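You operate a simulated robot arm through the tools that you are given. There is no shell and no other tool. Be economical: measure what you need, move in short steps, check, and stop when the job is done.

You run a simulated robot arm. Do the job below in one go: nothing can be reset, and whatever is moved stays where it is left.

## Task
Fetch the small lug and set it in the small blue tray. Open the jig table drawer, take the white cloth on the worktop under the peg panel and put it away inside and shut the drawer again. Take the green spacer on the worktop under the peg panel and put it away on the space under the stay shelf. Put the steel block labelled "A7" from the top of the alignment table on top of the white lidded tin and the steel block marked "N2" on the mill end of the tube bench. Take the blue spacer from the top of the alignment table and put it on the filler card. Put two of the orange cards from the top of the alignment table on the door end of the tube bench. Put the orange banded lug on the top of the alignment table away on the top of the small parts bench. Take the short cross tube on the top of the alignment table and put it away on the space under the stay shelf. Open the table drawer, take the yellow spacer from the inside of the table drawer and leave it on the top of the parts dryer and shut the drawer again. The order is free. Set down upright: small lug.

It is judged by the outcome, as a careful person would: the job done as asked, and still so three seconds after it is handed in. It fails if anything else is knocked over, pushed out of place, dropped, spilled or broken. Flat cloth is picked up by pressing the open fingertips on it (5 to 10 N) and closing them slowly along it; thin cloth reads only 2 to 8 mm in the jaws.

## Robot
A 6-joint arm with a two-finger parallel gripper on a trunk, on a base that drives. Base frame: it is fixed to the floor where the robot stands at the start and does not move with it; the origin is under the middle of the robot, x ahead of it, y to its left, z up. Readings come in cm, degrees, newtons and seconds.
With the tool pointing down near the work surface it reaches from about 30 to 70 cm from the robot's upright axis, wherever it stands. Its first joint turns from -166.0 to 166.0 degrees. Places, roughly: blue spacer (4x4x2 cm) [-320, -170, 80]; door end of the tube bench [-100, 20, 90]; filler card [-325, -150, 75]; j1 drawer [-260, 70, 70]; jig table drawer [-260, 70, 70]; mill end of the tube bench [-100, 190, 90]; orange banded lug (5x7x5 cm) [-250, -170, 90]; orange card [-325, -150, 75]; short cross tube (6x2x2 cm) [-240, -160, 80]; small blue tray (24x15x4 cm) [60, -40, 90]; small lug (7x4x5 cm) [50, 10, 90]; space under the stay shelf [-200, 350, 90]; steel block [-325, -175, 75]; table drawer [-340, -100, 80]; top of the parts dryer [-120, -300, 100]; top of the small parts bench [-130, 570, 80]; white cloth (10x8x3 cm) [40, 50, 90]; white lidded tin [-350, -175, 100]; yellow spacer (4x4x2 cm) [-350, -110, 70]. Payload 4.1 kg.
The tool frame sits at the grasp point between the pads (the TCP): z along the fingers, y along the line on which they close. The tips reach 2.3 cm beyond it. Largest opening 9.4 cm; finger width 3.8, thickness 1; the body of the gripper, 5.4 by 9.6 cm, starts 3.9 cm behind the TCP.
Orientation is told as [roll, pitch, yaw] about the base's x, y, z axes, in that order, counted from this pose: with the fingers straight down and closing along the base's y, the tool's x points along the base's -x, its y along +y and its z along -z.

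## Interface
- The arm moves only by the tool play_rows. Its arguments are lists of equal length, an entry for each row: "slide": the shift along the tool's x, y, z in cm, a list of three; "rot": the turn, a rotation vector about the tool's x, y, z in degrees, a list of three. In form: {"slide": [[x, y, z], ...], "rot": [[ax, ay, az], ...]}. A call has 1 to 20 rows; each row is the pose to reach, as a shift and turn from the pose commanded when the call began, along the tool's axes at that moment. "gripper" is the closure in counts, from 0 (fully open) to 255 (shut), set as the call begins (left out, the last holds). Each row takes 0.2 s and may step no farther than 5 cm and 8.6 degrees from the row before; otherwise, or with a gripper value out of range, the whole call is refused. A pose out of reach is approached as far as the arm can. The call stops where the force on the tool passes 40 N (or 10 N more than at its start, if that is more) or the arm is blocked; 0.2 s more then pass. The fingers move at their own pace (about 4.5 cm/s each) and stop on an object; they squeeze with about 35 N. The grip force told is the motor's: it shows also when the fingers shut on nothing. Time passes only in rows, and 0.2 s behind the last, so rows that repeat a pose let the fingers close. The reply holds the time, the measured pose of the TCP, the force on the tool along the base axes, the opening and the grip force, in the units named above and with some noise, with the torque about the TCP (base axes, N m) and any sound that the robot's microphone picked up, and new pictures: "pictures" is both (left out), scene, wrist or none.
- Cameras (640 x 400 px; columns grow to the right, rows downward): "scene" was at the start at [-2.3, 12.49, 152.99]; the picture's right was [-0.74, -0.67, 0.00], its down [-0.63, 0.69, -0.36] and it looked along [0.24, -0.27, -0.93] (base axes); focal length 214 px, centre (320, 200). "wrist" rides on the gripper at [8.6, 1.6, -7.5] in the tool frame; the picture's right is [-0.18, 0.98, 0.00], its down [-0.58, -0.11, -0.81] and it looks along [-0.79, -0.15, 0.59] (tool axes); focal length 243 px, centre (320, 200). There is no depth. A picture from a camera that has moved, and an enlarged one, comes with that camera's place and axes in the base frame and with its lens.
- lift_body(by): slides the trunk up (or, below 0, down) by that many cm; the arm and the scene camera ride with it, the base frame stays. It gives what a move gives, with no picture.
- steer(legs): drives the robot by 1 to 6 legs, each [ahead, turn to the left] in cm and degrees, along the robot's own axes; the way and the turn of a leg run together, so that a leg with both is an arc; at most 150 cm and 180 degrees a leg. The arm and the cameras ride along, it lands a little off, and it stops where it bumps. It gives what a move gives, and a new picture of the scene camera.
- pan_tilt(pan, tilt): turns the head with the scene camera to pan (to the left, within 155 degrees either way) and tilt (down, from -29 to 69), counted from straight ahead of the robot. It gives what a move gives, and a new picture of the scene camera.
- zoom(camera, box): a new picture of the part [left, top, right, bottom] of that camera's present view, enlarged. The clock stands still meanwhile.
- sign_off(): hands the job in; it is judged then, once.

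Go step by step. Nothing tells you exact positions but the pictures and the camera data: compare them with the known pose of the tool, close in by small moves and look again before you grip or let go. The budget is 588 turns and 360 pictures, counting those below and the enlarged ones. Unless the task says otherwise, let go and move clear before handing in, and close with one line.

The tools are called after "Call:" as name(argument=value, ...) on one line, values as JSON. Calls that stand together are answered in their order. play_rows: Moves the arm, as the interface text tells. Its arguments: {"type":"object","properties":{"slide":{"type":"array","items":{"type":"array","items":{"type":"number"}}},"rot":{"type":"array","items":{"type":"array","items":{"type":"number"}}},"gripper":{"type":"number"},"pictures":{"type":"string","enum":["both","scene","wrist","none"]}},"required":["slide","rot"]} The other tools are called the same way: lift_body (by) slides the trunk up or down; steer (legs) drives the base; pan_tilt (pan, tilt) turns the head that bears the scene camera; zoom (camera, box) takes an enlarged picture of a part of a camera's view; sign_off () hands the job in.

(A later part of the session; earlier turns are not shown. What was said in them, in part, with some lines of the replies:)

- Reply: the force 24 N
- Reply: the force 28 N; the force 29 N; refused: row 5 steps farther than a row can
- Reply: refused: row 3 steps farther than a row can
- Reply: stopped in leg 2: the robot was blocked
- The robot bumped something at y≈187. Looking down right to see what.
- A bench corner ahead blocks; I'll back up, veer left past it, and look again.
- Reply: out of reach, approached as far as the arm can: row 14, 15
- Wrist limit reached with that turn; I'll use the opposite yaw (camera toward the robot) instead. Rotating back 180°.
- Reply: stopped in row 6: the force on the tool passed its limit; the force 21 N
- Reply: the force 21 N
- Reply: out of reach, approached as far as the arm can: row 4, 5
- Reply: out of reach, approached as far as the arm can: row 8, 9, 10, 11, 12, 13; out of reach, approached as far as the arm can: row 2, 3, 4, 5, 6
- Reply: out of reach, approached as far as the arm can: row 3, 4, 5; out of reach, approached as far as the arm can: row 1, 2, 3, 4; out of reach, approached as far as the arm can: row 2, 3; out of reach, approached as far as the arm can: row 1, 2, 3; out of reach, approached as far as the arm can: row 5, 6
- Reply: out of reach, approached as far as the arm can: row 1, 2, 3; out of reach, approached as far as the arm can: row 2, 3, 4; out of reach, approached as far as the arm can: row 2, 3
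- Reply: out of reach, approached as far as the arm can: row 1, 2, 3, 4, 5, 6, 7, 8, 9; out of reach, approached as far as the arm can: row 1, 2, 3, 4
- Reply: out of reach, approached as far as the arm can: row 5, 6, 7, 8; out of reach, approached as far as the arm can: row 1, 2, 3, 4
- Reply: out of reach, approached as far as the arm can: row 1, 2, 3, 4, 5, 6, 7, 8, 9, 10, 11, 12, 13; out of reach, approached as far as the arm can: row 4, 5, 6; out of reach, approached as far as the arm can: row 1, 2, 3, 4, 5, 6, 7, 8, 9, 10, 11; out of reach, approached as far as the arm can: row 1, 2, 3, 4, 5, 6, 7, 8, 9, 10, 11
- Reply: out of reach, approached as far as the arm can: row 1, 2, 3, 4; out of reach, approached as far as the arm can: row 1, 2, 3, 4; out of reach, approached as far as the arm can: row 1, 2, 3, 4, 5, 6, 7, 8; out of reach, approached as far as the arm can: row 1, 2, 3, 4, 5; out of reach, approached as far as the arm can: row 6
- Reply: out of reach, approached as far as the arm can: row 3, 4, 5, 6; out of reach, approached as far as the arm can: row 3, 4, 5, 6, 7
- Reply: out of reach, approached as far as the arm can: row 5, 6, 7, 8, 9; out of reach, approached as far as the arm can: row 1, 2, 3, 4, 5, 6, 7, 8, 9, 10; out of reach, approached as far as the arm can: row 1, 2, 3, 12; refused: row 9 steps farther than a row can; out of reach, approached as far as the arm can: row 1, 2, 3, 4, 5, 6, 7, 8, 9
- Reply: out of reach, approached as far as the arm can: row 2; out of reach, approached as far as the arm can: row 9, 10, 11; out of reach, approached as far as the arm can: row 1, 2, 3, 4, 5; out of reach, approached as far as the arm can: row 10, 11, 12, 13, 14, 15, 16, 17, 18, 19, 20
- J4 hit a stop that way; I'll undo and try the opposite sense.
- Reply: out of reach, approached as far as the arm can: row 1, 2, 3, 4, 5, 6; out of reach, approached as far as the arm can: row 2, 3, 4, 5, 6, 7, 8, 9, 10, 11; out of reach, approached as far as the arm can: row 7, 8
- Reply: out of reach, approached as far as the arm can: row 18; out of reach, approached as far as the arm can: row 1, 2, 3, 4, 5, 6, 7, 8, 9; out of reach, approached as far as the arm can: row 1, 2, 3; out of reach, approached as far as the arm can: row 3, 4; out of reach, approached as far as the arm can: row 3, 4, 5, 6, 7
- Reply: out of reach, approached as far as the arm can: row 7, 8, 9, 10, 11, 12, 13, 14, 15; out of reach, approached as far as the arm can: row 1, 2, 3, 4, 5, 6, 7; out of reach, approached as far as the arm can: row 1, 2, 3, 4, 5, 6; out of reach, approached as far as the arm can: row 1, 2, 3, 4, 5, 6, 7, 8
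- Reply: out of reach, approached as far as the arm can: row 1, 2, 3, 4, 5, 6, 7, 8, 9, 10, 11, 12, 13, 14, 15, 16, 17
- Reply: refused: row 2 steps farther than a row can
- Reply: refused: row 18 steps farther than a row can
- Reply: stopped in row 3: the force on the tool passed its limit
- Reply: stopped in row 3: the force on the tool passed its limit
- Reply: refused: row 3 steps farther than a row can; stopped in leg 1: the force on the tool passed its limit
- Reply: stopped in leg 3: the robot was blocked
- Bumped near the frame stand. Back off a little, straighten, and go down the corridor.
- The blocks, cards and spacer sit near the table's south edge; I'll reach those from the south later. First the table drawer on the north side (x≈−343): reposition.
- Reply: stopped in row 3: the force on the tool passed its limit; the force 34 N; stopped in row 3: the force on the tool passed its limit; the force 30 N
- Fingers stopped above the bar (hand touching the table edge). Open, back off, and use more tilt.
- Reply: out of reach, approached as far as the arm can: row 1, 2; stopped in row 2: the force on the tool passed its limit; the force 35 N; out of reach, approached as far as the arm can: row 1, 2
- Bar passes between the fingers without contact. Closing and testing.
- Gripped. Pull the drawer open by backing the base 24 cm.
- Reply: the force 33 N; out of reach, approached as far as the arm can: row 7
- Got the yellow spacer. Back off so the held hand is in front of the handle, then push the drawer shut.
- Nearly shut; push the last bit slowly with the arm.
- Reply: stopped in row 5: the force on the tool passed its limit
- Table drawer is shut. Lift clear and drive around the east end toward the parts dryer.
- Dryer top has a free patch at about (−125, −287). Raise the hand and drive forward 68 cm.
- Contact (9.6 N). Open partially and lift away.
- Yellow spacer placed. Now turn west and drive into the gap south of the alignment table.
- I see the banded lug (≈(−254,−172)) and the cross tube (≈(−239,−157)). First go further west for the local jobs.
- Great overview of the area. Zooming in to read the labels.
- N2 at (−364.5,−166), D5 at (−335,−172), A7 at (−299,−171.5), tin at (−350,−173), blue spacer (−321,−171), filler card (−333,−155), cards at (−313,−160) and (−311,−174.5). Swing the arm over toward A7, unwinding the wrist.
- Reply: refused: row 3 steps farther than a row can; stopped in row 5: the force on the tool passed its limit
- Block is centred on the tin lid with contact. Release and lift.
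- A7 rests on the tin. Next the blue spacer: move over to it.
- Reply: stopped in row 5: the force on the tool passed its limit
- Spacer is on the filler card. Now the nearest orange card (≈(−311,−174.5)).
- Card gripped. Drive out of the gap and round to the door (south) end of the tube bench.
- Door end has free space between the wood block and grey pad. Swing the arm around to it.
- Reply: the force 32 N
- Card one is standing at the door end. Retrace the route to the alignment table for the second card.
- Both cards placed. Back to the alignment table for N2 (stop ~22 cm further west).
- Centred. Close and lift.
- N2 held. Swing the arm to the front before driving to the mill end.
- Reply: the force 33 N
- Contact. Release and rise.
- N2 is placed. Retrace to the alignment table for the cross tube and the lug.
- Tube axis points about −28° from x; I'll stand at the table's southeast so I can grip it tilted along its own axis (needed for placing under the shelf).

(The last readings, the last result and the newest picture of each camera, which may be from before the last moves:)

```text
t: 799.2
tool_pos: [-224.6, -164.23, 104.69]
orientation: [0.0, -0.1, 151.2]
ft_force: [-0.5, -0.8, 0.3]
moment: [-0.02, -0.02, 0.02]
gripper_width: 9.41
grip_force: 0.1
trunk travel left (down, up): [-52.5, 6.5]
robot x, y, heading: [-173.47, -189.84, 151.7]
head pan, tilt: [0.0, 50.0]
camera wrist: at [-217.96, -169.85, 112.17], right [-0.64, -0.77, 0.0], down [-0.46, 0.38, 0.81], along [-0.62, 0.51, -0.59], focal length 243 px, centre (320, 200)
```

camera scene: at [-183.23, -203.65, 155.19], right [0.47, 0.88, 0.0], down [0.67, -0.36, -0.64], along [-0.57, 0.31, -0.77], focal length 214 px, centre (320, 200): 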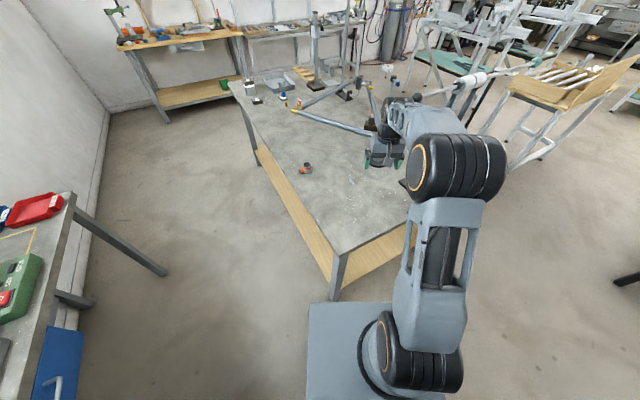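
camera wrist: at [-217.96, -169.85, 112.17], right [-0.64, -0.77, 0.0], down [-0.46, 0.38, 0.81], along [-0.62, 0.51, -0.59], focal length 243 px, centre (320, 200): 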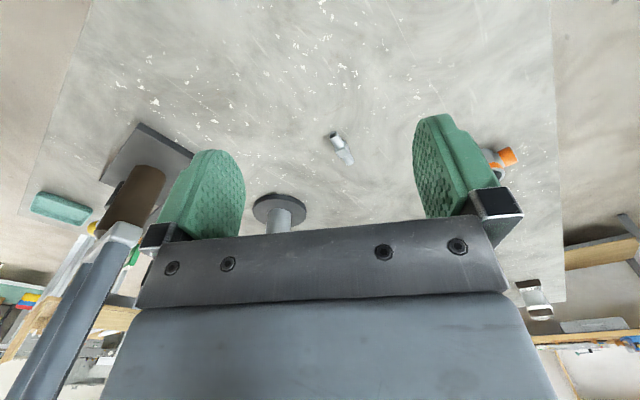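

Call:
play_rows(slide=[[-2.1, -0.2, 2.3], [-4.3, -0.4, 4.5], [-6.4, -0.6, 6.8], [-8.6, -0.8, 9], [-10.7, -1, 11.3]], rot=[[-1.1, -6.9, -3.3], [-2.1, -13.9, -6.7], [-3.2, -20.8, -10], [-4.2, -27.8, -13.4], [-5.3, -34.7, -16.7]], gripper=120, pictures="wrist")

```text
t: 800.4
tool_pos: [-233.69, -158.17, 93.51]
orientation: [0.1, -35.2, 168.3]
ft_force: [-0.1, 0.1, 0.2]
moment: [0.03, 0.01, -0.03]
gripper_width: 4.98
grip_force: 0.1
trunk travel left (down, up): [-52.5, 6.5]
robot x, y, heading: [-174.03, -189.5, 151.6]
head pan, tilt: [0.0, 50.0]
camera wrist: at [-222.87, -162.01, 94.65], right [-0.35, -0.93, 0.11], down [0.01, 0.11, 0.99], along [-0.94, 0.34, -0.03], focal length 243 px, centre (320, 200)
```

wrist: 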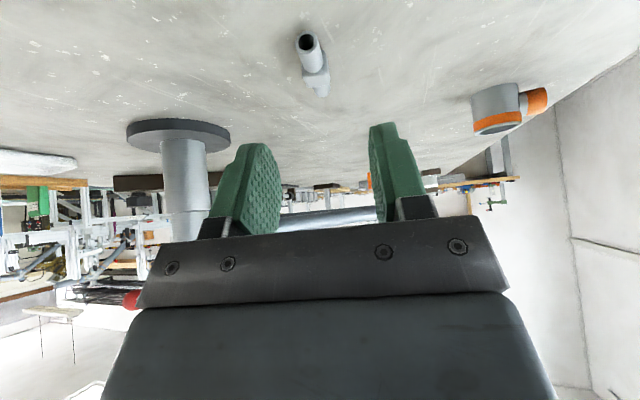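

Call:
play_rows(slide=[[0, -0.4, 2], [0, -0.45, 4], [0, -0.45, 6], [0, -0.45, 7.1]], rot=[[0, 0, 0], [0, 0, 0], [0, 0, 0], [0, 0, 0]], pictures="wrist")

```text
t: 801.4
tool_pos: [-237.49, -156.89, 87.68]
orientation: [0.1, -35.0, 168.5]
ft_force: [0.0, 0.0, -0.2]
moment: [0.0, -0.02, 0.0]
gripper_width: 4.95
grip_force: 0.2
trunk travel left (down, up): [-52.5, 6.5]
robot x, y, heading: [-173.74, -190.03, 151.6]
head pan, tilt: [0.0, 50.0]
camera wrist: at [-226.82, -160.71, 88.85], right [-0.34, -0.93, 0.11], down [0.01, 0.11, 0.99], along [-0.94, 0.34, -0.03], focal length 243 px, centre (320, 200)
```

wrist: 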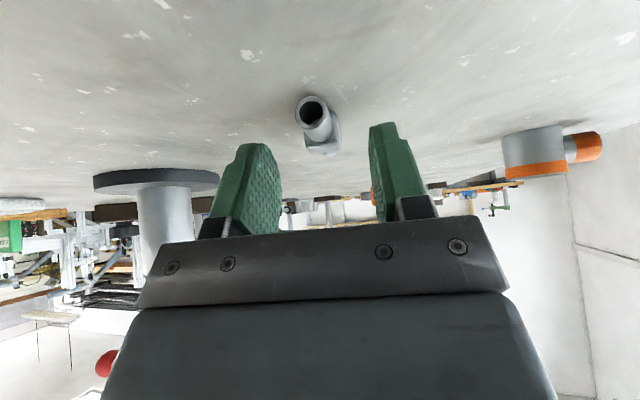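

Call:
play_rows(slide=[[0, 0, 0], [0, 0, 0], [0, 0, 0], [0, 0, 0], [0, 0, 0]], rot=[[0, 0, 0], [0, 0, 0], [0, 0, 0], [0, 0, 0], [0, 0, 0]], gripper=255, pictures="wrist")

```text
t: 802.6
tool_pos: [-237.5, -156.95, 87.68]
orientation: [0.1, -35.0, 168.5]
ft_force: [0.6, -0.2, 0.1]
moment: [0.01, 0.0, -0.03]
gripper_width: 1.68
grip_force: 34.7
trunk travel left (down, up): [-52.5, 6.5]
robot x, y, heading: [-173.82, -189.74, 151.8]
head pan, tilt: [0.0, 50.0]
camera wrist: at [-226.8, -160.72, 88.88], right [-0.34, -0.93, 0.11], down [0.01, 0.11, 0.99], along [-0.94, 0.34, -0.03], focal length 243 px, centre (320, 200)
```

wrist: 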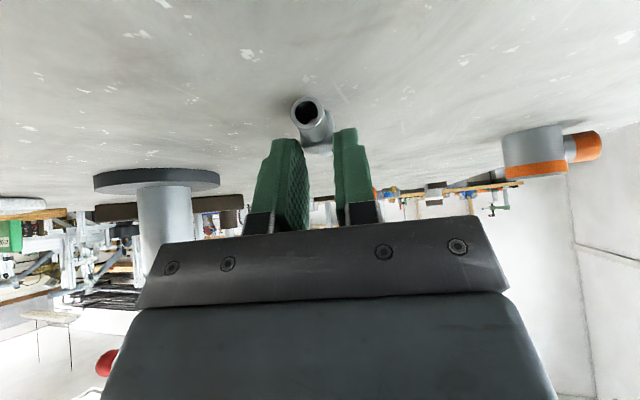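

Call:
play_rows(slide=[[-1.2, 0, -1.6], [-2.9, 0, -4.1], [-5.2, 0, -7.4], [-7.5, 0, -10.6], [-9.8, 0, -13.9], [-12, 0, -17.2]], rot=[[0, 0, 0], [0, 0, 0], [0, 0, 0], [0, 0, 0], [0, 0, 0], [0, 0, 0]], pictures="wrist")

```text
t: 804.0
tool_pos: [-237.4, -156.83, 108.77]
orientation: [0.1, -35.0, 168.4]
ft_force: [0.2, 0.4, -0.4]
moment: [-0.02, 0.0, 0.02]
gripper_width: 1.68
grip_force: 34.7
trunk travel left (down, up): [-52.5, 6.5]
robot x, y, heading: [-173.85, -189.96, 151.6]
head pan, tilt: [0.0, 50.0]
camera wrist: at [-226.71, -160.7, 110.0], right [-0.34, -0.93, 0.11], down [0.01, 0.11, 0.99], along [-0.94, 0.34, -0.03], focal length 243 px, centre (320, 200)
```

wrist: 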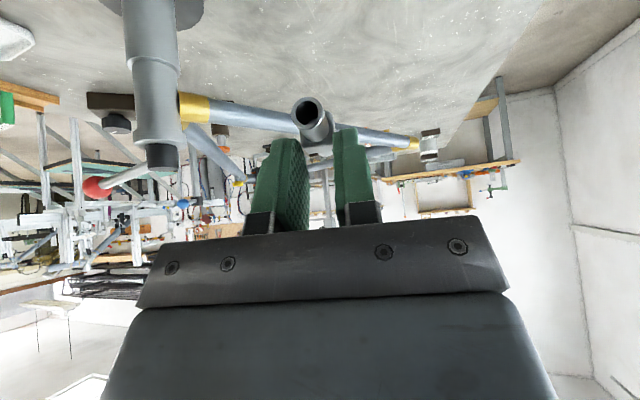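

Tube held level. Pull in a little and drive to the stay shelf.

Call:
play_rows(slide=[[2.5, 0, -1.7], [5, 0, -3.5], [7.4, 0, -5.2]], rot=[[0, 0, 0], [0, 0, 0], [0, 0, 0]], pictures="none")

Call:
steer(legs=[[-30, 0], [0, -51], [150, 0], [27, 0], [0, -10.7], [150, 0]])

```text
t: 804.8
tool_pos: [-228.43, -158.6, 108.85]
orientation: [0.0, -35.1, 168.4]
ft_force: [-0.2, -1.0, -1.1]
moment: [-0.02, 0.01, -0.02]
gripper_width: 1.68
grip_force: 35.2
trunk travel left (down, up): [-52.5, 6.5]
robot x, y, heading: [-174.09, -189.81, 151.5]
head pan, tilt: [0.0, 50.0]
```

```text
t: 825.2
tool_pos: [-166.22, 178.18, 108.76]
orientation: [0.1, -34.9, 105.3]
ft_force: [0.9, -0.3, -0.1]
moment: [0.01, 0.02, 0.02]
gripper_width: 1.67
grip_force: 34.8
trunk travel left (down, up): [-52.5, 6.5]
robot x, y, heading: [-169.27, 115.22, 88.5]
head pan, tilt: [0.0, 50.0]
camera scene: at [-185.91, 117.43, 155.19], right [1.0, -0.02, 0.0], down [-0.02, -0.77, -0.64], along [0.02, 0.64, -0.77], focal length 214 px, centre (320, 200)
```

scene: 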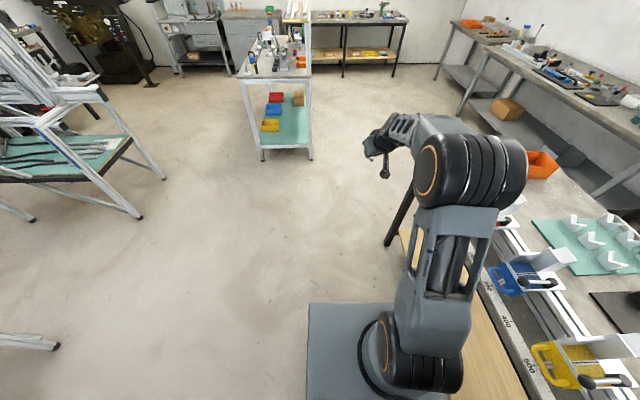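

Call:
steer(legs=[[108, 0], [0, -23.2], [138, 0], [0, 98]])

Call:
pan_tilt(pan=10, tilt=35)

```text
t: 842.5
tool_pos: [-172.11, 364.69, 108.76]
orientation: [0.1, -35.0, -178.1]
ft_force: [-0.1, 0.0, -0.1]
moment: [0.0, -0.03, 0.02]
gripper_width: 1.68
grip_force: 34.9
trunk travel left (down, up): [-52.5, 6.5]
robot x, y, heading: [-112.08, 347.02, 165.1]
head pan, tilt: [0.0, 50.0]
camera scene: at [-117.78, 331.36, 155.18], right [0.26, 0.97, 0.0], down [0.74, -0.2, -0.64], along [-0.62, 0.17, -0.77], focal length 214 px, centre (320, 200)
```

scene: 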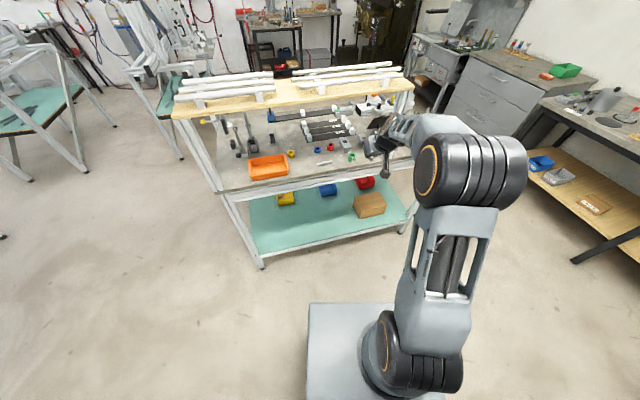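

```text
t: 843.3
tool_pos: [-172.2, 364.71, 108.81]
orientation: [0.1, -35.0, -178.2]
ft_force: [-0.5, 0.1, -1.2]
moment: [0.01, 0.01, 0.01]
gripper_width: 1.69
grip_force: 35.5
trunk travel left (down, up): [-52.5, 6.5]
robot x, y, heading: [-111.75, 346.96, 165.2]
head pan, tilt: [10.0, 35.0]
camera scene: at [-119.1, 330.16, 157.35], right [0.09, 1.0, 0.0], down [0.57, -0.05, -0.82], along [-0.82, 0.07, -0.57], focal length 214 px, centre (320, 200)
```

scene: 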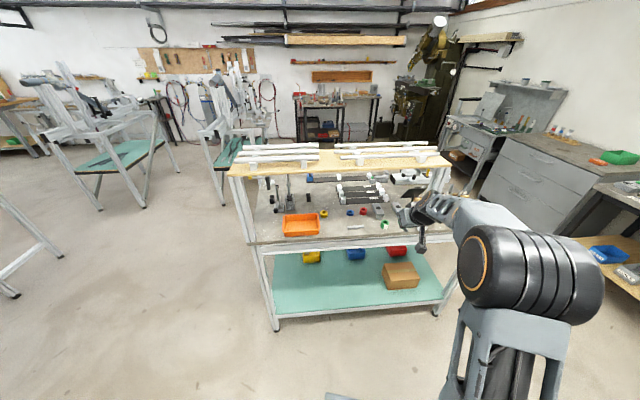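

Lower in front of the shelf opening at y≈375 and look.

Call:
play_rows(slide=[[1.2, -3, 1.6], [2.3, -6, 3.3], [3.5, -8.5, 4.9], [4.6, -10.7, 6.6]], rot=[[0, 0, 0], [0, 0, 0], [0, 0, 0], [0, 0, 0]], pictures="wrist")

```text
t: 844.3
tool_pos: [-172.46, 375.54, 100.85]
orientation: [0.1, -35.1, -178.3]
ft_force: [-0.2, 1.1, 0.2]
moment: [-0.02, 0.0, 0.01]
gripper_width: 1.68
grip_force: 34.8
trunk travel left (down, up): [-52.5, 6.5]
robot x, y, heading: [-112.07, 347.22, 164.8]
head pan, tilt: [10.0, 35.0]
camera wrist: at [-161.14, 374.19, 101.97], right [-0.12, -0.99, 0.11], down [-0.02, 0.11, 0.99], along [-0.99, 0.12, -0.03], focal length 243 px, centre (320, 200)
```

wrist: 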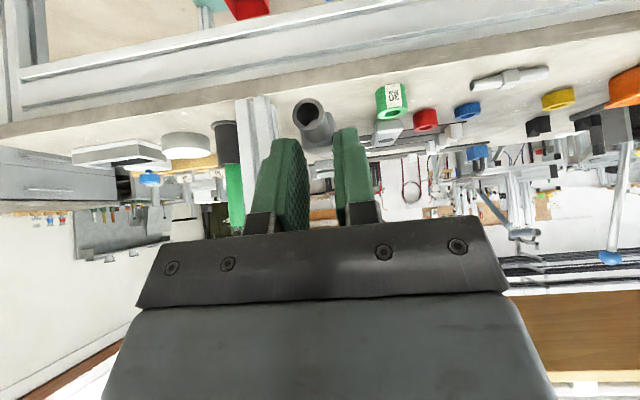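

Call:
play_rows(slide=[[1.8, 0, 2.6], [3.6, 0.3, 5.2], [0, 0.3, 7.8], [-3.8, 0.3, 10.5], [-7.7, 0.3, 13.2]], rot=[[0, 0, 0], [0, 0, 0], [0, 0, 0], [0, 0, 0], [0, 0, 0]], pictures="wrist")

```text
t: 845.5
tool_pos: [-186.22, 374.68, 94.28]
orientation: [0.0, -34.8, -178.2]
ft_force: [-0.5, 1.0, 0.3]
moment: [0.0, 0.0, 0.02]
gripper_width: 1.65
grip_force: 34.7
trunk travel left (down, up): [-52.5, 6.5]
robot x, y, heading: [-111.68, 346.85, 164.9]
head pan, tilt: [10.0, 35.0]
camera wrist: at [-174.93, 373.41, 95.54], right [-0.12, -0.99, 0.11], down [-0.02, 0.11, 0.99], along [-0.99, 0.12, -0.03], focal length 243 px, centre (320, 200)
```

wrist: 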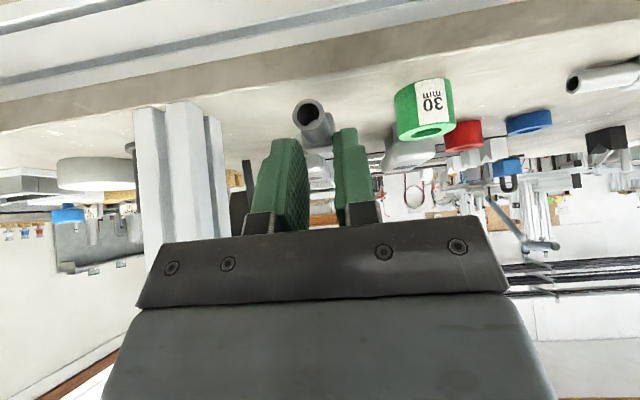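

Call:
play_rows(slide=[[-2.3, 0, 1.6], [-4.4, 0, 3.1], [-3.8, 0, 3.9], [-3.4, 0, 4.5]], rot=[[0, 0, 0], [0, 0, 0], [0, 0, 0], [0, 0, 0]], pictures="both")

```text
t: 846.5
tool_pos: [-188.09, 373.05, 92.66]
orientation: [0.0, -35.0, -178.3]
ft_force: [0.6, 0.0, -0.5]
moment: [0.03, 0.01, 0.01]
gripper_width: 1.69
grip_force: 34.8
out of reach, approached as far as the arm can: row 1, 2, 3, 4
trunk travel left (down, up): [-52.5, 6.5]
robot x, y, heading: [-111.95, 346.93, 164.9]
head pan, tilt: [10.0, 35.0]
camera scene: at [-119.13, 330.15, 157.36], right [0.09, 1.0, 0.0], down [0.57, -0.05, -0.82], along [-0.82, 0.07, -0.57], focal length 214 px, centre (320, 200)
camera wrist: at [-176.71, 371.82, 93.85], right [-0.12, -0.99, 0.11], down [-0.02, 0.11, 0.99], along [-0.99, 0.12, -0.03], focal length 243 px, centre (320, 200)
```

scene: 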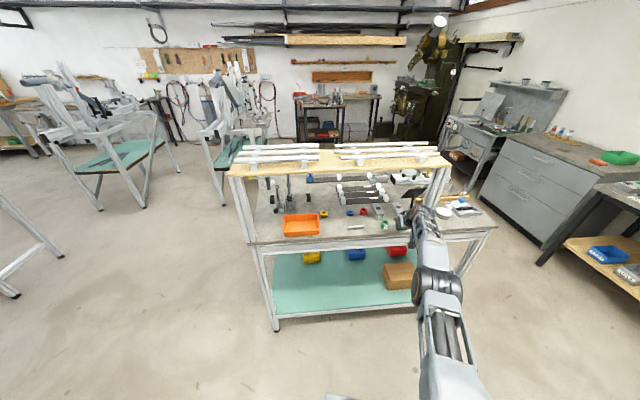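
wrist: 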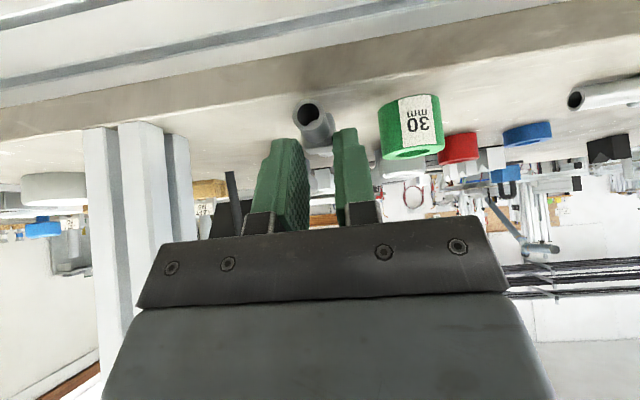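

Arm is at full stretch; raise slightly and nudge the base forward 6 cm.

Call:
play_rows(slide=[[0.2, 0, -1.8], [0.8, 0, -3]], rot=[[0, 0, 0], [0, 0, 0]], pictures="none")

Call:
steer(legs=[[7, 0]])

```text
t: 847.1
tool_pos: [-185.47, 373.06, 94.77]
orientation: [0.0, -35.1, -178.3]
ft_force: [-0.6, 0.1, -0.6]
moment: [0.0, -0.03, -0.01]
gripper_width: 1.65
grip_force: 35.5
trunk travel left (down, up): [-52.5, 6.5]
robot x, y, heading: [-111.68, 346.81, 165.2]
head pan, tilt: [10.0, 35.0]
```

```text
t: 848.1
tool_pos: [-192.46, 374.91, 94.65]
orientation: [0.1, -35.0, -178.2]
ft_force: [-0.4, 0.4, -0.3]
moment: [-0.02, -0.04, 0.01]
gripper_width: 1.67
grip_force: 34.9
trunk travel left (down, up): [-52.5, 6.5]
robot x, y, heading: [-118.68, 348.81, 165.1]
head pan, tilt: [10.0, 35.0]
camera scene: at [-125.95, 331.98, 157.36], right [0.09, 1.0, 0.0], down [0.57, -0.05, -0.82], along [-0.82, 0.07, -0.57], focal length 214 px, centre (320, 200)
```

scene: 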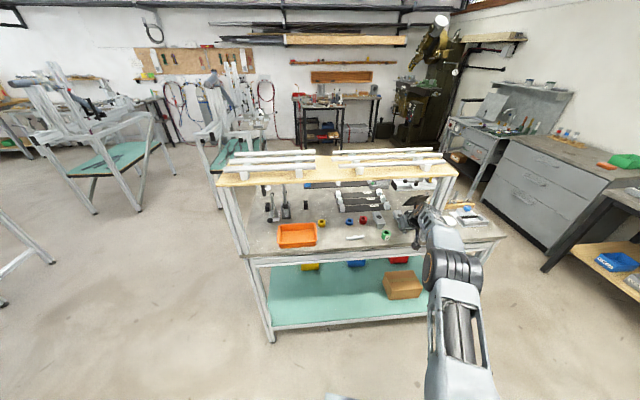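

Call:
play_rows(slide=[[0.8, 0, 0.6], [1.5, 0, 1.4], [1.8, 0, 1.8]], rot=[[0, 0, 0], [0, 0, 0], [0, 0, 0]], pictures="wrist")

```text
t: 848.9
tool_pos: [-191.98, 375.09, 92.19]
orientation: [0.0, -34.9, -178.2]
ft_force: [-0.1, -0.1, -1.3]
moment: [0.0, -0.01, -0.04]
gripper_width: 1.66
grip_force: 35.4
trunk travel left (down, up): [-52.5, 6.5]
robot x, y, heading: [-118.6, 348.97, 165.3]
head pan, tilt: [10.0, 35.0]
camera wrist: at [-180.62, 373.75, 93.4], right [-0.12, -0.99, 0.11], down [-0.02, 0.11, 0.99], along [-0.99, 0.12, -0.03], focal length 243 px, centre (320, 200)
```

wrist: 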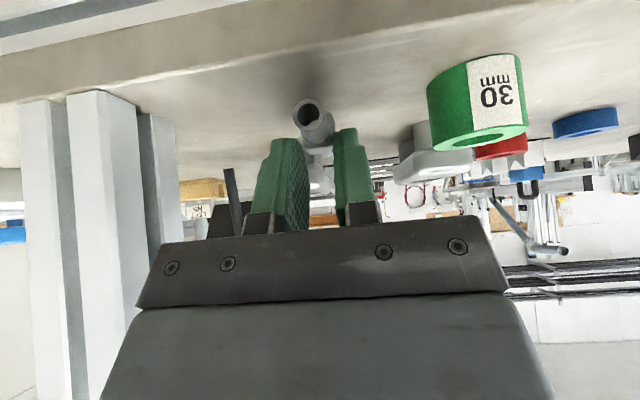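

Clear on all sides. Lower slowly to contact.

Call:
play_rows(slide=[[0.12, 0, 0.16], [0.23, 0, 0.33], [0.35, 0, 0.49], [0.46, 0, 0.66]], rot=[[0, 0, 0], [0, 0, 0], [0, 0, 0], [0, 0, 0]], pictures="none")

```text
t: 849.9
tool_pos: [-191.8, 374.95, 91.67]
orientation: [-0.1, -35.2, -178.2]
ft_force: [-0.3, -1.0, 8.0]
moment: [-0.02, 0.06, 0.03]
gripper_width: 1.65
grip_force: 35.4
trunk travel left (down, up): [-52.5, 6.5]
robot x, y, heading: [-118.33, 348.64, 165.1]
head pan, tilt: [10.0, 35.0]
```

Call:
play_rows(slide=[[0, 0, 0], [0, 0, 0], [0, 0, 0]], rot=[[0, 0, 0], [0, 0, 0], [0, 0, 0]], gripper=150, pictures="none")

Call:
play_rows(slide=[[0, 0, -1.5], [0, 0, -4], [1.5, 0, -7.5], [5, 0, -10.5], [9, 0, -13], [13, 0, -15.5]], rot=[[0, 0, 0], [0, 0, 0], [0, 0, 0], [0, 0, 0], [0, 0, 0], [0, 0, 0]], pictures="both")

```text
t: 850.7
tool_pos: [-191.72, 375.04, 91.45]
orientation: [0.1, -35.0, -178.2]
ft_force: [0.0, 0.5, 1.0]
moment: [0.0, 0.02, -0.03]
gripper_width: 3.88
grip_force: 0.1
trunk travel left (down, up): [-52.5, 6.5]
robot x, y, heading: [-118.47, 349.0, 165.0]
head pan, tilt: [10.0, 35.0]
```

```text
t: 852.1
tool_pos: [-172.23, 375.51, 96.54]
orientation: [0.1, -35.1, -178.2]
ft_force: [-0.5, 0.6, -0.5]
moment: [-0.01, -0.02, 0.03]
gripper_width: 3.88
grip_force: 0.1
trunk travel left (down, up): [-52.5, 6.5]
robot x, y, heading: [-118.88, 349.03, 165.1]
head pan, tilt: [10.0, 35.0]
camera scene: at [-125.83, 331.96, 157.36], right [0.09, 1.0, 0.0], down [0.57, -0.05, -0.82], along [-0.82, 0.07, -0.57], focal length 214 px, centre (320, 200)
camera wrist: at [-160.85, 374.27, 97.81], right [-0.12, -0.99, 0.11], down [-0.02, 0.11, 0.99], along [-0.99, 0.12, -0.03], focal length 243 px, centre (320, 200)
```

scene: 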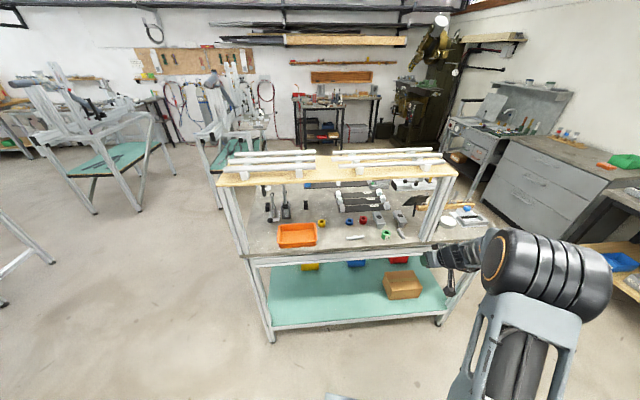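
wrist: 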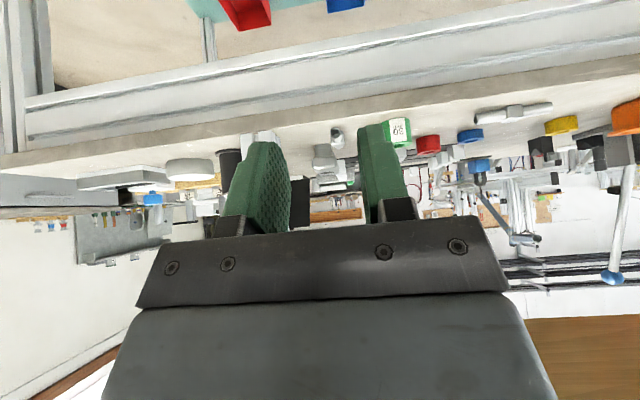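

Tube is in place. Back the base off, then return the hand to vertical.

Call:
steer(legs=[[-40, 0]])

Call:
play_rows(slide=[[-2.5, 0, -2], [-5, 0, -4], [-7, 0, -6], [-9, 0, -8], [-10, 0, -10]], rot=[[0, 7, 0], [0, 14, 0], [0, 21, 0], [0, 28, 0], [0, 35, 0]], gripper=0, pictures="none")

```text
t: 854.6
tool_pos: [-132.91, 364.98, 96.55]
orientation: [0.1, -35.0, -178.2]
ft_force: [-0.3, -0.3, -1.2]
moment: [0.02, -0.02, -0.01]
gripper_width: 3.89
grip_force: 0.1
trunk travel left (down, up): [-52.5, 6.5]
robot x, y, heading: [-79.4, 337.81, 164.9]
head pan, tilt: [10.0, 35.0]
camera scene: at [-86.54, 321.47, 157.36], right [0.09, 1.0, 0.0], down [0.57, -0.05, -0.82], along [-0.82, 0.07, -0.57], focal length 214 px, centre (320, 200)
```

scene: 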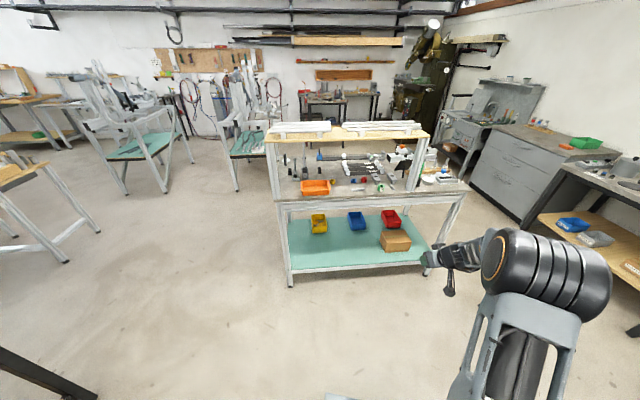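

```text
t: 855.8
tool_pos: [-135.52, 364.95, 110.45]
orientation: [0.0, 0.1, -178.3]
ft_force: [0.0, -0.1, -0.2]
moment: [0.01, 0.01, -0.02]
gripper_width: 9.42
grip_force: 0.0
trunk travel left (down, up): [-52.5, 6.5]
robot x, y, heading: [-79.2, 338.5, 165.3]
head pan, tilt: [10.0, 35.0]
```

Last item: the orange-banded lug. Drive back down to the alignment table.

Call:
steer(legs=[[0, 64.2], [149, 0], [0, 40], [150, 0], [105, 0]])

Call:
steer(legs=[[0, 8.5], [150, 0], [20, 0], [0, -83], [88, 0], [0, -14]])

```text
t: 879.7
tool_pos: [-196.14, -86.06, 110.61]
orientation: [0.1, 0.0, -75.5]
ft_force: [0.2, 0.4, 0.2]
moment: [0.01, -0.01, 0.01]
gripper_width: 9.42
grip_force: 0.1
trunk travel left (down, up): [-52.5, 6.5]
robot x, y, heading: [-182.58, -25.21, -92.5]
head pan, tilt: [10.0, 35.0]
camera scene: at [-164.66, -28.77, 157.36], right [-0.99, -0.13, 0.0], down [-0.08, 0.57, -0.82], along [0.11, -0.81, -0.57], focal length 214 px, centre (320, 200)
```

scene: 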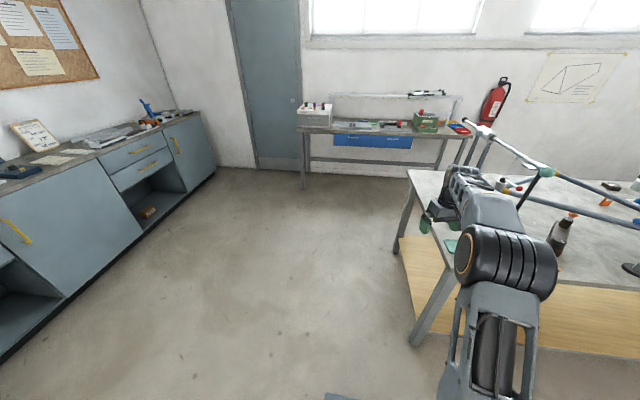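

```text
t: 897.8
tool_pos: [-309.86, -203.58, 110.51]
orientation: [0.1, 0.0, -164.3]
ft_force: [-0.6, -0.2, -0.2]
moment: [0.0, 0.0, 0.04]
gripper_width: 9.41
grip_force: 0.0
trunk travel left (down, up): [-52.5, 6.5]
robot x, y, heading: [-248.85, -215.88, 179.0]
head pan, tilt: [10.0, 35.0]
camera scene: at [-252.01, -234.05, 157.36], right [-0.16, 0.99, 0.0], down [0.57, 0.09, -0.82], along [-0.81, -0.13, -0.57], focal length 214 px, centre (320, 200)
```

scene: 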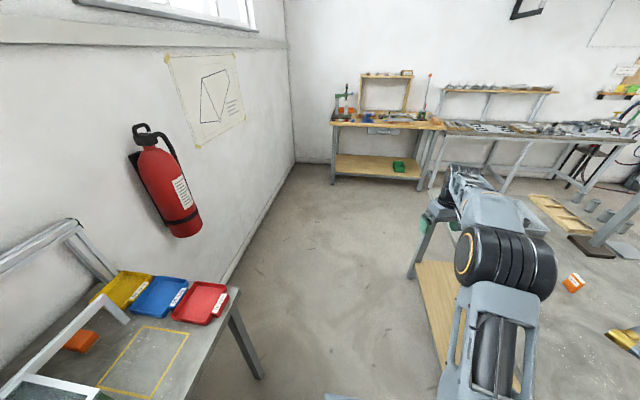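

Call:
play_rows(slide=[[3.9, -3.1, 0], [7.9, -6.1, 0], [12, -8.7, 0], [16.2, -10.8, 0], [20.4, -12.9, 0], [24.5, -14.5, 0], [28.6, -15.7, 0], [32.8, -16.5, 0], [36.9, -17, 0], [41.1, -17, 0], [45.5, -16.8, 0], [49.6, -17.1, 0], [53.4, -14.2, 0], [56.8, -10.9, 0], [59, -7.3, 0]], rot=[[0, 0, 7], [0, 0, 14.1], [0, 0, 21.1], [0, 0, 28.2], [0, 0, 35.2], [0, 0, 42.3], [0, 0, 49.3], [0, 0, 56.4], [0, 0, 63.4], [0, 0, 70.5], [0, 0, 77.5], [0, 0, 84.6], [0, 0, 91.6], [0, 0, 98.7], [0, 0, 105.7]], pictures="wrist")

```text
t: 901.0
tool_pos: [-254.85, -180.61, 110.44]
orientation: [0.0, 0.1, 89.9]
ft_force: [-0.3, 0.1, -1.1]
moment: [0.01, 0.0, -0.01]
gripper_width: 9.4
grip_force: 0.0
trunk travel left (down, up): [-52.5, 6.5]
robot x, y, heading: [-249.45, -215.63, 179.1]
head pan, tilt: [10.0, 35.0]
camera wrist: at [-256.59, -189.33, 117.95], right [-0.98, 0.19, 0.0], down [0.11, 0.58, 0.81], along [0.15, 0.79, -0.59], focal length 243 px, centre (320, 200)
```

wrist: 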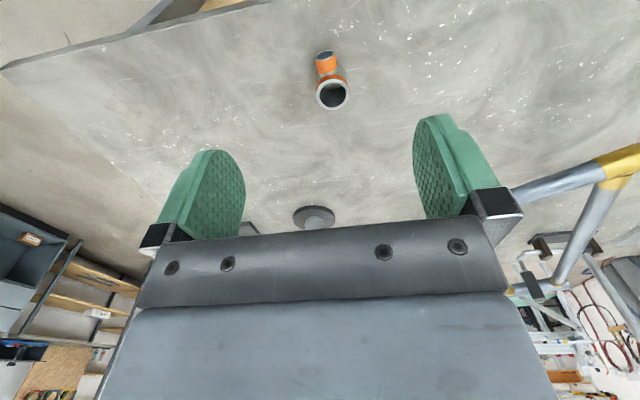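

Call:
play_rows(slide=[[-2.8, 0, 4], [-5.6, 0.2, 8], [-8.2, 0.3, 12], [-8.2, 0.3, 16]], rot=[[0, 0, 0], [0, 0, 0], [0, 0, 0], [0, 0, 0]], pictures="wrist")

```text
t: 902.0
tool_pos: [-255.44, -172.57, 94.5]
orientation: [0.0, 0.0, 90.0]
ft_force: [0.3, 0.1, 0.3]
moment: [-0.01, 0.02, -0.01]
gripper_width: 9.41
grip_force: 0.0
trunk travel left (down, up): [-52.5, 6.5]
robot x, y, heading: [-249.23, -215.75, 179.0]
head pan, tilt: [10.0, 35.0]
camera wrist: at [-257.18, -181.23, 101.92], right [-0.98, 0.18, 0.0], down [0.11, 0.58, 0.81], along [0.15, 0.79, -0.59], focal length 243 px, centre (320, 200)
```

wrist: 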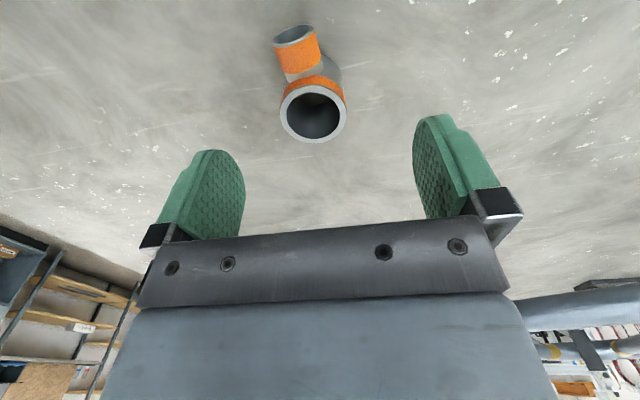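

Call:
play_rows(slide=[[0, -0.2, 3], [0, -0.2, 5.5], [0, -0.2, 6.9]], rot=[[0, 0, 0], [0, 0, 0], [0, 0, 0]], pictures="none")

Call:
play_rows(slide=[[0, 0, 0], [0, 0, 0], [0, 0, 0], [0, 0, 0], [0, 0, 0]], rot=[[0, 0, 0], [0, 0, 0], [0, 0, 0], [0, 0, 0], [0, 0, 0]], gripper=255, pictures="none")

Call:
play_rows(slide=[[0, 0, -2], [0, 0, -6], [0, 0, -10.5], [0, 0, -15], [0, 0, -19.5], [0, 0, -24]], rot=[[0, 0, 0], [0, 0, 0], [0, 0, 0], [0, 0, 0], [0, 0, 0], [0, 0, 0]], pictures="wrist")

```text
t: 902.8
tool_pos: [-255.29, -172.36, 87.38]
orientation: [0.1, 0.1, 89.9]
ft_force: [-0.3, -0.5, -0.2]
moment: [0.03, 0.02, -0.02]
gripper_width: 9.39
grip_force: 0.0
trunk travel left (down, up): [-52.5, 6.5]
robot x, y, heading: [-249.07, -216.06, 178.9]
head pan, tilt: [10.0, 35.0]
```

```text
t: 904.0
tool_pos: [-255.24, -172.28, 87.47]
orientation: [0.1, 0.1, 89.9]
ft_force: [0.2, 0.2, 1.2]
moment: [0.05, 0.02, 0.0]
gripper_width: 4.27
grip_force: 35.1
trunk travel left (down, up): [-52.5, 6.5]
robot x, y, heading: [-249.0, -216.0, 179.0]
head pan, tilt: [10.0, 35.0]
```

```text
t: 905.4
tool_pos: [-254.93, -172.36, 111.65]
orientation: [0.0, 0.2, 90.1]
ft_force: [-0.3, 0.3, -0.6]
moment: [-0.01, 0.02, 0.0]
gripper_width: 4.26
grip_force: 34.8
trunk travel left (down, up): [-52.5, 6.5]
robot x, y, heading: [-248.87, -215.86, 178.8]
head pan, tilt: [10.0, 35.0]
camera wrist: at [-256.79, -181.01, 119.18], right [-0.98, 0.18, 0.0], down [0.11, 0.58, 0.81], along [0.15, 0.79, -0.59], focal length 243 px, centre (320, 200)
```

wrist: 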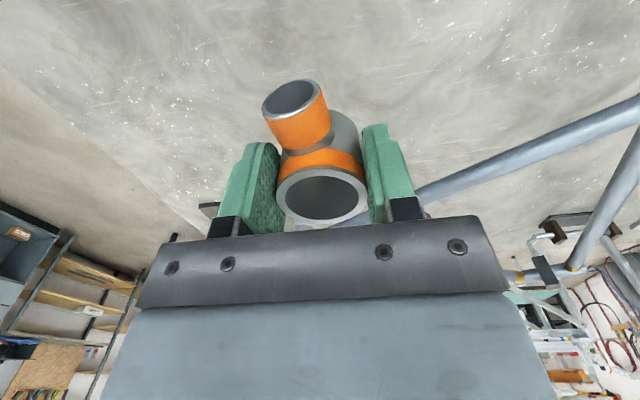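

Lug held. Swing the arm to the front and drive to the small parts bench.

Call:
play_rows(slide=[[-0.3, 4.4, 0], [0.5, 8.9, 0], [1.8, 13.3, 0], [3.5, 17.6, 0], [5.7, 21.7, 0], [8.3, 25.5, 0], [11.2, 29, 0], [14.5, 32.2, 0], [18.2, 35, 0], [22.1, 37.5, 0], [26.2, 39.5, 0], [30.5, 41.1, 0], [35, 42.2, 0], [39.6, 42.8, 0]], rot=[[0, 0, -6.2], [0, 0, -12.4], [0, 0, -18.6], [0, 0, -24.8], [0, 0, -31], [0, 0, -37.2], [0, 0, -43.4], [0, 0, -49.6], [0, 0, -55.8], [0, 0, -62], [0, 0, -68.2], [0, 0, -74.4], [0, 0, -80.6], [0, 0, -86.8]], pictures="none")

```text
t: 908.4
tool_pos: [-297.88, -211.74, 111.67]
orientation: [0.0, 0.0, 176.7]
ft_force: [-0.4, -0.4, 0.0]
moment: [-0.02, 0.0, -0.02]
gripper_width: 4.27
grip_force: 34.4
trunk travel left (down, up): [-52.5, 6.5]
robot x, y, heading: [-248.82, -216.13, 178.9]
head pan, tilt: [10.0, 35.0]
```

Call:
steer(legs=[[-100, 0], [0, -80], [150, 0], [42, 0], [0, -9], [150, 0]])

Call:
steer(legs=[[108, 0], [0, -38], [77, 0], [0, 38], [150, 0], [25, 0]])

Call:
pan_tilt(pan=0, tilt=30)

```text
t: 933.8
tool_pos: [-177.2, 170.09, 111.81]
orientation: [0.1, 0.0, 88.2]
ft_force: [-0.8, 0.0, -0.5]
moment: [0.01, 0.0, 0.02]
gripper_width: 4.21
grip_force: 35.2
trunk travel left (down, up): [-52.5, 6.5]
robot x, y, heading: [-179.99, 121.34, 90.5]
head pan, tilt: [10.0, 35.0]
camera scene: at [-198.49, 123.52, 157.36], right [0.98, 0.18, 0.0], down [0.1, -0.56, -0.82], along [-0.15, 0.81, -0.57], focal length 214 px, centre (320, 200)
```

scene: 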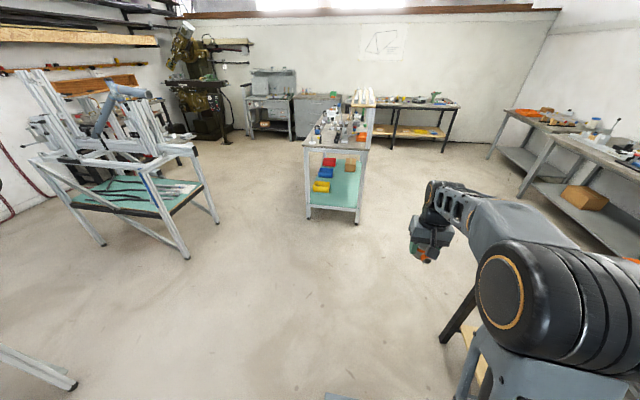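

```text
t: 955.1
tool_pos: [-121.31, 511.68, 111.64]
orientation: [0.0, -0.1, 85.6]
ft_force: [0.2, 0.3, -1.4]
moment: [-0.03, 0.0, -0.01]
gripper_width: 4.11
grip_force: 34.7
trunk travel left (down, up): [-52.5, 6.5]
robot x, y, heading: [-126.48, 462.61, 87.9]
head pan, tilt: [10.0, 35.0]
camera scene: at [-144.59, 466.01, 157.36], right [0.99, 0.14, 0.0], down [0.08, -0.57, -0.82], along [-0.11, 0.81, -0.57], focal length 214 px, centre (320, 200)
```

scene: 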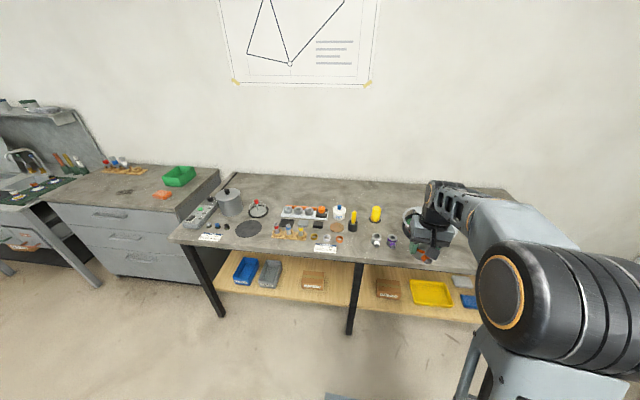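

```text
t: 955.9
tool_pos: [-121.25, 511.66, 111.6]
orientation: [0.1, 0.0, 85.7]
ft_force: [-0.5, -0.3, -0.2]
moment: [-0.04, 0.0, 0.01]
gripper_width: 4.12
grip_force: 34.8
trunk travel left (down, up): [-52.5, 6.5]
robot x, y, heading: [-126.52, 462.55, 87.7]
head pan, tilt: [0.0, 30.0]
camera scene: at [-143.06, 466.26, 158.14], right [1.0, -0.04, 0.0], down [-0.02, -0.5, -0.87], along [0.03, 0.87, -0.5], focal length 214 px, centre (320, 200)
```

scene: 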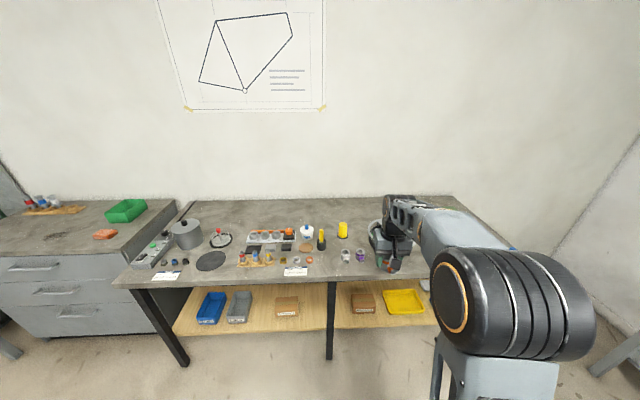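

Call:
zoom(camera="scene", box=[110, 190, 430, 310])

```text
2.00 times, centred on (270, 250) of scene
camera zoom: at [-143.06, 466.26, 158.14], right [1.0, -0.04, 0.0], down [-0.02, -0.5, -0.87], along [0.03, 0.87, -0.5], focal length 429 px, centre (420, 100)
```

zoom: 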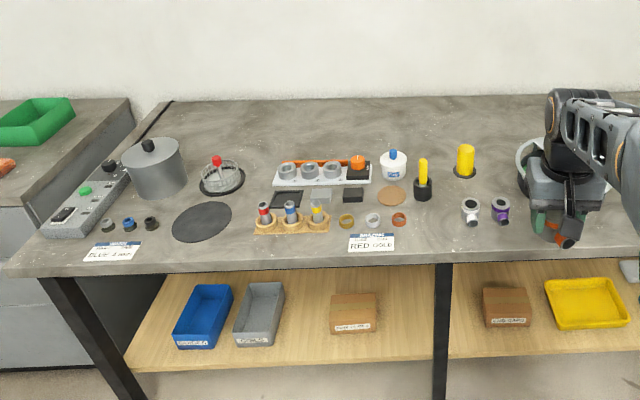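

Free spot between the RED GOLD card and the small lugs (~(−138.7, 540)). Drive 20 cm closer and move over it.

Call:
steer(legs=[[20, 0]])

Call:
play_rows(slide=[[-0.5, 4.5, 0], [-1, 9, 0], [-2, 13.5, 1], [-4, 17.8, 2]], rot=[[0, 0, -1], [0, 0, -2], [0, 0, -3], [0, 0, -4.3]], pictures="both")

```text
t: 957.5
tool_pos: [-120.56, 531.73, 111.73]
orientation: [0.0, 0.0, 85.8]
ft_force: [-0.2, 0.2, -0.9]
moment: [-0.02, 0.02, 0.01]
gripper_width: 4.13
grip_force: 34.8
trunk travel left (down, up): [-52.5, 6.5]
robot x, y, heading: [-125.9, 482.58, 87.7]
head pan, tilt: [0.0, 30.0]
camera scene: at [-142.29, 486.44, 158.14], right [1.0, -0.04, 0.0], down [-0.02, -0.5, -0.87], along [0.03, 0.87, -0.5], focal length 214 px, centre (320, 200)
```

scene: 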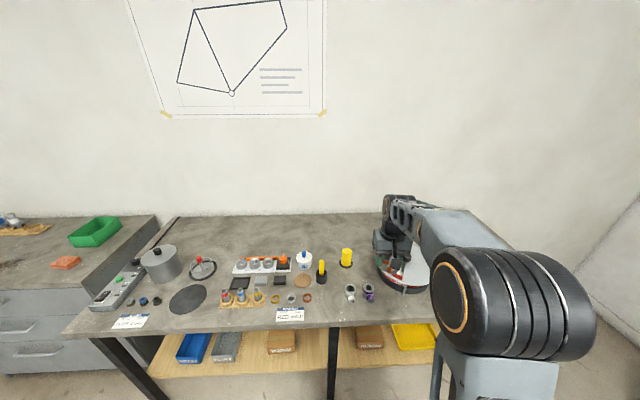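

```text
t: 958.5
tool_pos: [-138.09, 536.72, 109.49]
orientation: [-0.1, 0.0, 90.0]
ft_force: [0.7, 0.6, -0.4]
moment: [-0.02, -0.02, -0.05]
gripper_width: 4.11
grip_force: 34.8
trunk travel left (down, up): [-52.5, 6.5]
robot x, y, heading: [-125.94, 482.81, 87.7]
head pan, tilt: [0.0, 30.0]
camera scene: at [-142.38, 486.42, 158.13], right [1.0, -0.04, 0.0], down [-0.02, -0.5, -0.87], along [0.03, 0.87, -0.5], focal length 214 px, centre (320, 200)
camera wrist: at [-139.78, 528.05, 117.08], right [-0.98, 0.18, 0.0], down [0.11, 0.58, 0.81], along [0.15, 0.79, -0.59], focal length 243 px, centre (320, 200)
```

scene: 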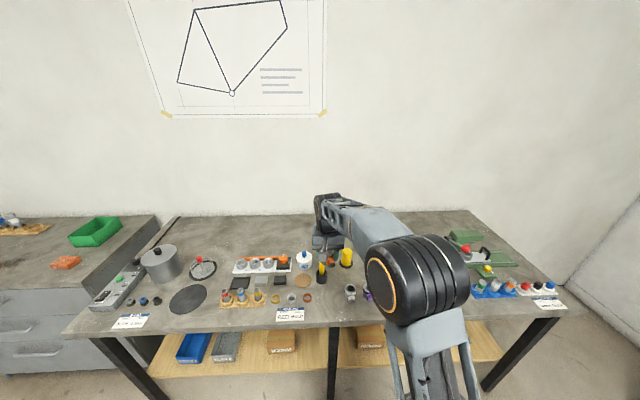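
wrist: 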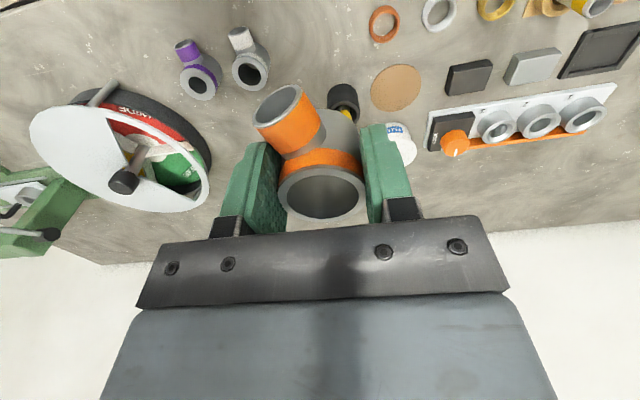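

Call:
play_rows(slide=[[0, 0, 4], [0, 0, 8], [0, 0, 12], [0, 0, 16]], rot=[[0, 0, 0], [0, 0, 0], [0, 0, 0], [0, 0, 0]], pictures="wrist")

```text
t: 959.5
tool_pos: [-138.17, 536.87, 93.77]
orientation: [0.0, 0.1, 90.0]
ft_force: [-0.3, 1.1, -1.4]
moment: [-0.02, 0.01, 0.0]
gripper_width: 4.11
grip_force: 35.1
trunk travel left (down, up): [-52.5, 6.5]
robot x, y, heading: [-125.56, 482.83, 87.8]
head pan, tilt: [0.0, 30.0]
camera wrist: at [-139.9, 528.25, 101.16], right [-0.98, 0.18, 0.0], down [0.11, 0.58, 0.81], along [0.15, 0.79, -0.59], focal length 243 px, centre (320, 200)
```

wrist: 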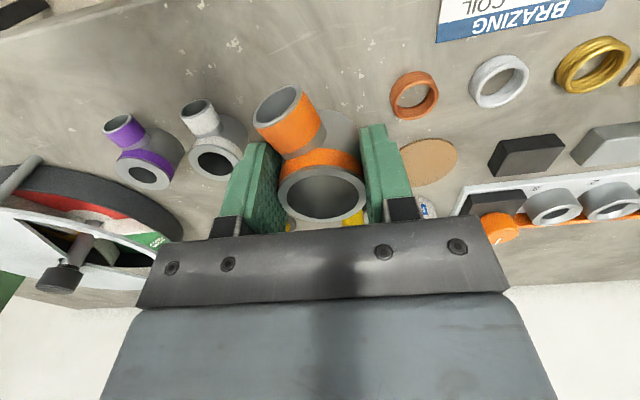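

Call:
play_rows(slide=[[0, 0, 3], [0, 0, 6], [0, 0, 8], [0, 0, 8.8], [0, 0, 9.4]], rot=[[0, 0, 0], [0, 0, 0], [0, 0, 0], [0, 0, 0], [0, 0, 0]], pictures="none")

```text
t: 960.6
tool_pos: [-138.0, 537.15, 85.05]
orientation: [0.1, -0.6, 89.9]
ft_force: [0.5, -2.6, 12.4]
moment: [-0.24, -0.06, -0.02]
gripper_width: 4.09
grip_force: 35.3
trunk travel left (down, up): [-52.5, 6.5]
robot x, y, heading: [-125.77, 482.72, 87.9]
head pan, tilt: [0.0, 30.0]
stopped in row 5: the force on the tool passed its limit (the readings are from after the stop); the commanded pose is now the measured one
```

Call:
play_rows(slide=[[0, 0, -0.2], [0, 0, -0.3], [0, 0, -0.3], [0, 0, -0.3]], rot=[[0, 0, 0], [0, 0, 0], [0, 0, 0], [0, 0, 0]], gripper=70, pictures="none")

Call:
play_rows(slide=[[0, 0, -2.5], [0, 0, -7], [0, 0, -11.5], [0, 0, -16], [0, 0, -20.5], [4, 0, -23]], rot=[[0, 0, 0], [0, 0, 0], [0, 0, 0], [0, 0, 0], [0, 0, 0], [0, 0, 0]], pictures="wrist")

```text
t: 961.6
tool_pos: [-138.08, 537.09, 85.22]
orientation: [0.0, -0.5, 89.9]
ft_force: [-0.7, 0.0, 0.3]
moment: [-0.03, -0.01, 0.02]
gripper_width: 6.83
grip_force: 0.1
trunk travel left (down, up): [-52.5, 6.5]
robot x, y, heading: [-126.05, 482.98, 87.7]
head pan, tilt: [0.0, 30.0]
```

```text
t: 963.0
tool_pos: [-138.18, 532.85, 108.12]
orientation: [0.1, -0.3, 90.0]
ft_force: [-0.3, -0.4, -0.4]
moment: [0.03, -0.02, 0.0]
gripper_width: 6.83
grip_force: 0.0
trunk travel left (down, up): [-52.5, 6.5]
robot x, y, heading: [-125.58, 482.92, 87.6]
head pan, tilt: [0.0, 30.0]
camera wrist: at [-139.84, 524.16, 115.6], right [-0.98, 0.18, 0.0], down [0.11, 0.58, 0.81], along [0.15, 0.8, -0.59], focal length 243 px, centre (320, 200)
```

wrist: 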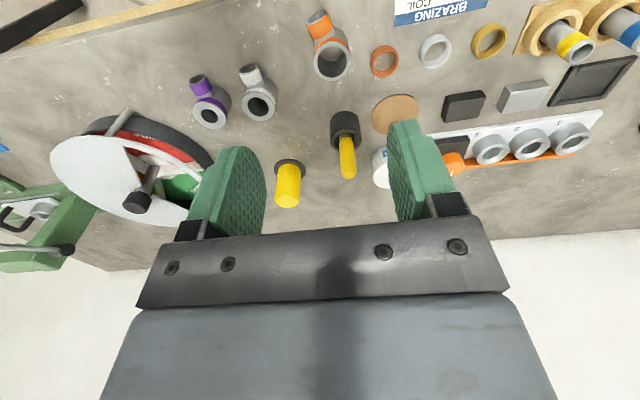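

Everything is placed; move clear before handing in.

Call:
steer(legs=[[-30, 0]])

```text
t: 965.1
tool_pos: [-139.2, 503.11, 108.05]
orientation: [0.1, -0.4, 89.9]
ft_force: [-0.3, 0.4, 0.7]
moment: [-0.02, 0.0, -0.06]
gripper_width: 6.81
grip_force: 0.1
trunk travel left (down, up): [-52.5, 6.5]
robot x, y, heading: [-126.92, 453.22, 87.3]
head pan, tilt: [0.0, 30.0]
camera scene: at [-143.44, 456.53, 158.14], right [1.0, -0.04, 0.0], down [-0.02, -0.5, -0.87], along [0.03, 0.87, -0.5], focal length 214 px, centre (320, 200)
```

scene: 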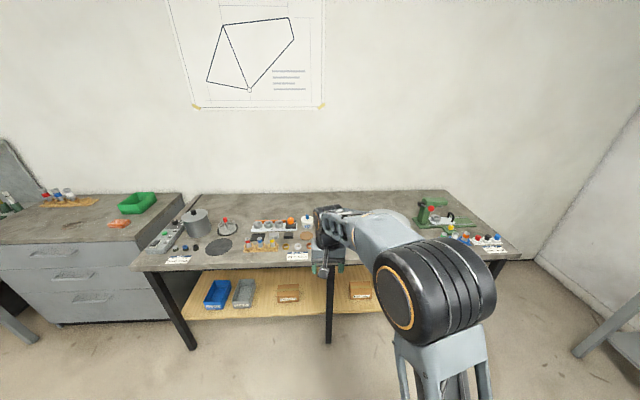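

The lug stands on the small parts bench and the hand is empty and clear, so I'm handing in.

Call:
sign_off()

```text
The job is handed in.
```

I handed the job in. Every item is where you asked, both drawers are shut, the small lug stands upright in the blue tray, and the gripper is empty and clear. I bumped twice while driving, once into a bench corner and once beside the frame stand. I saw nothing knocked over either time, but I didn't go back for a close check.
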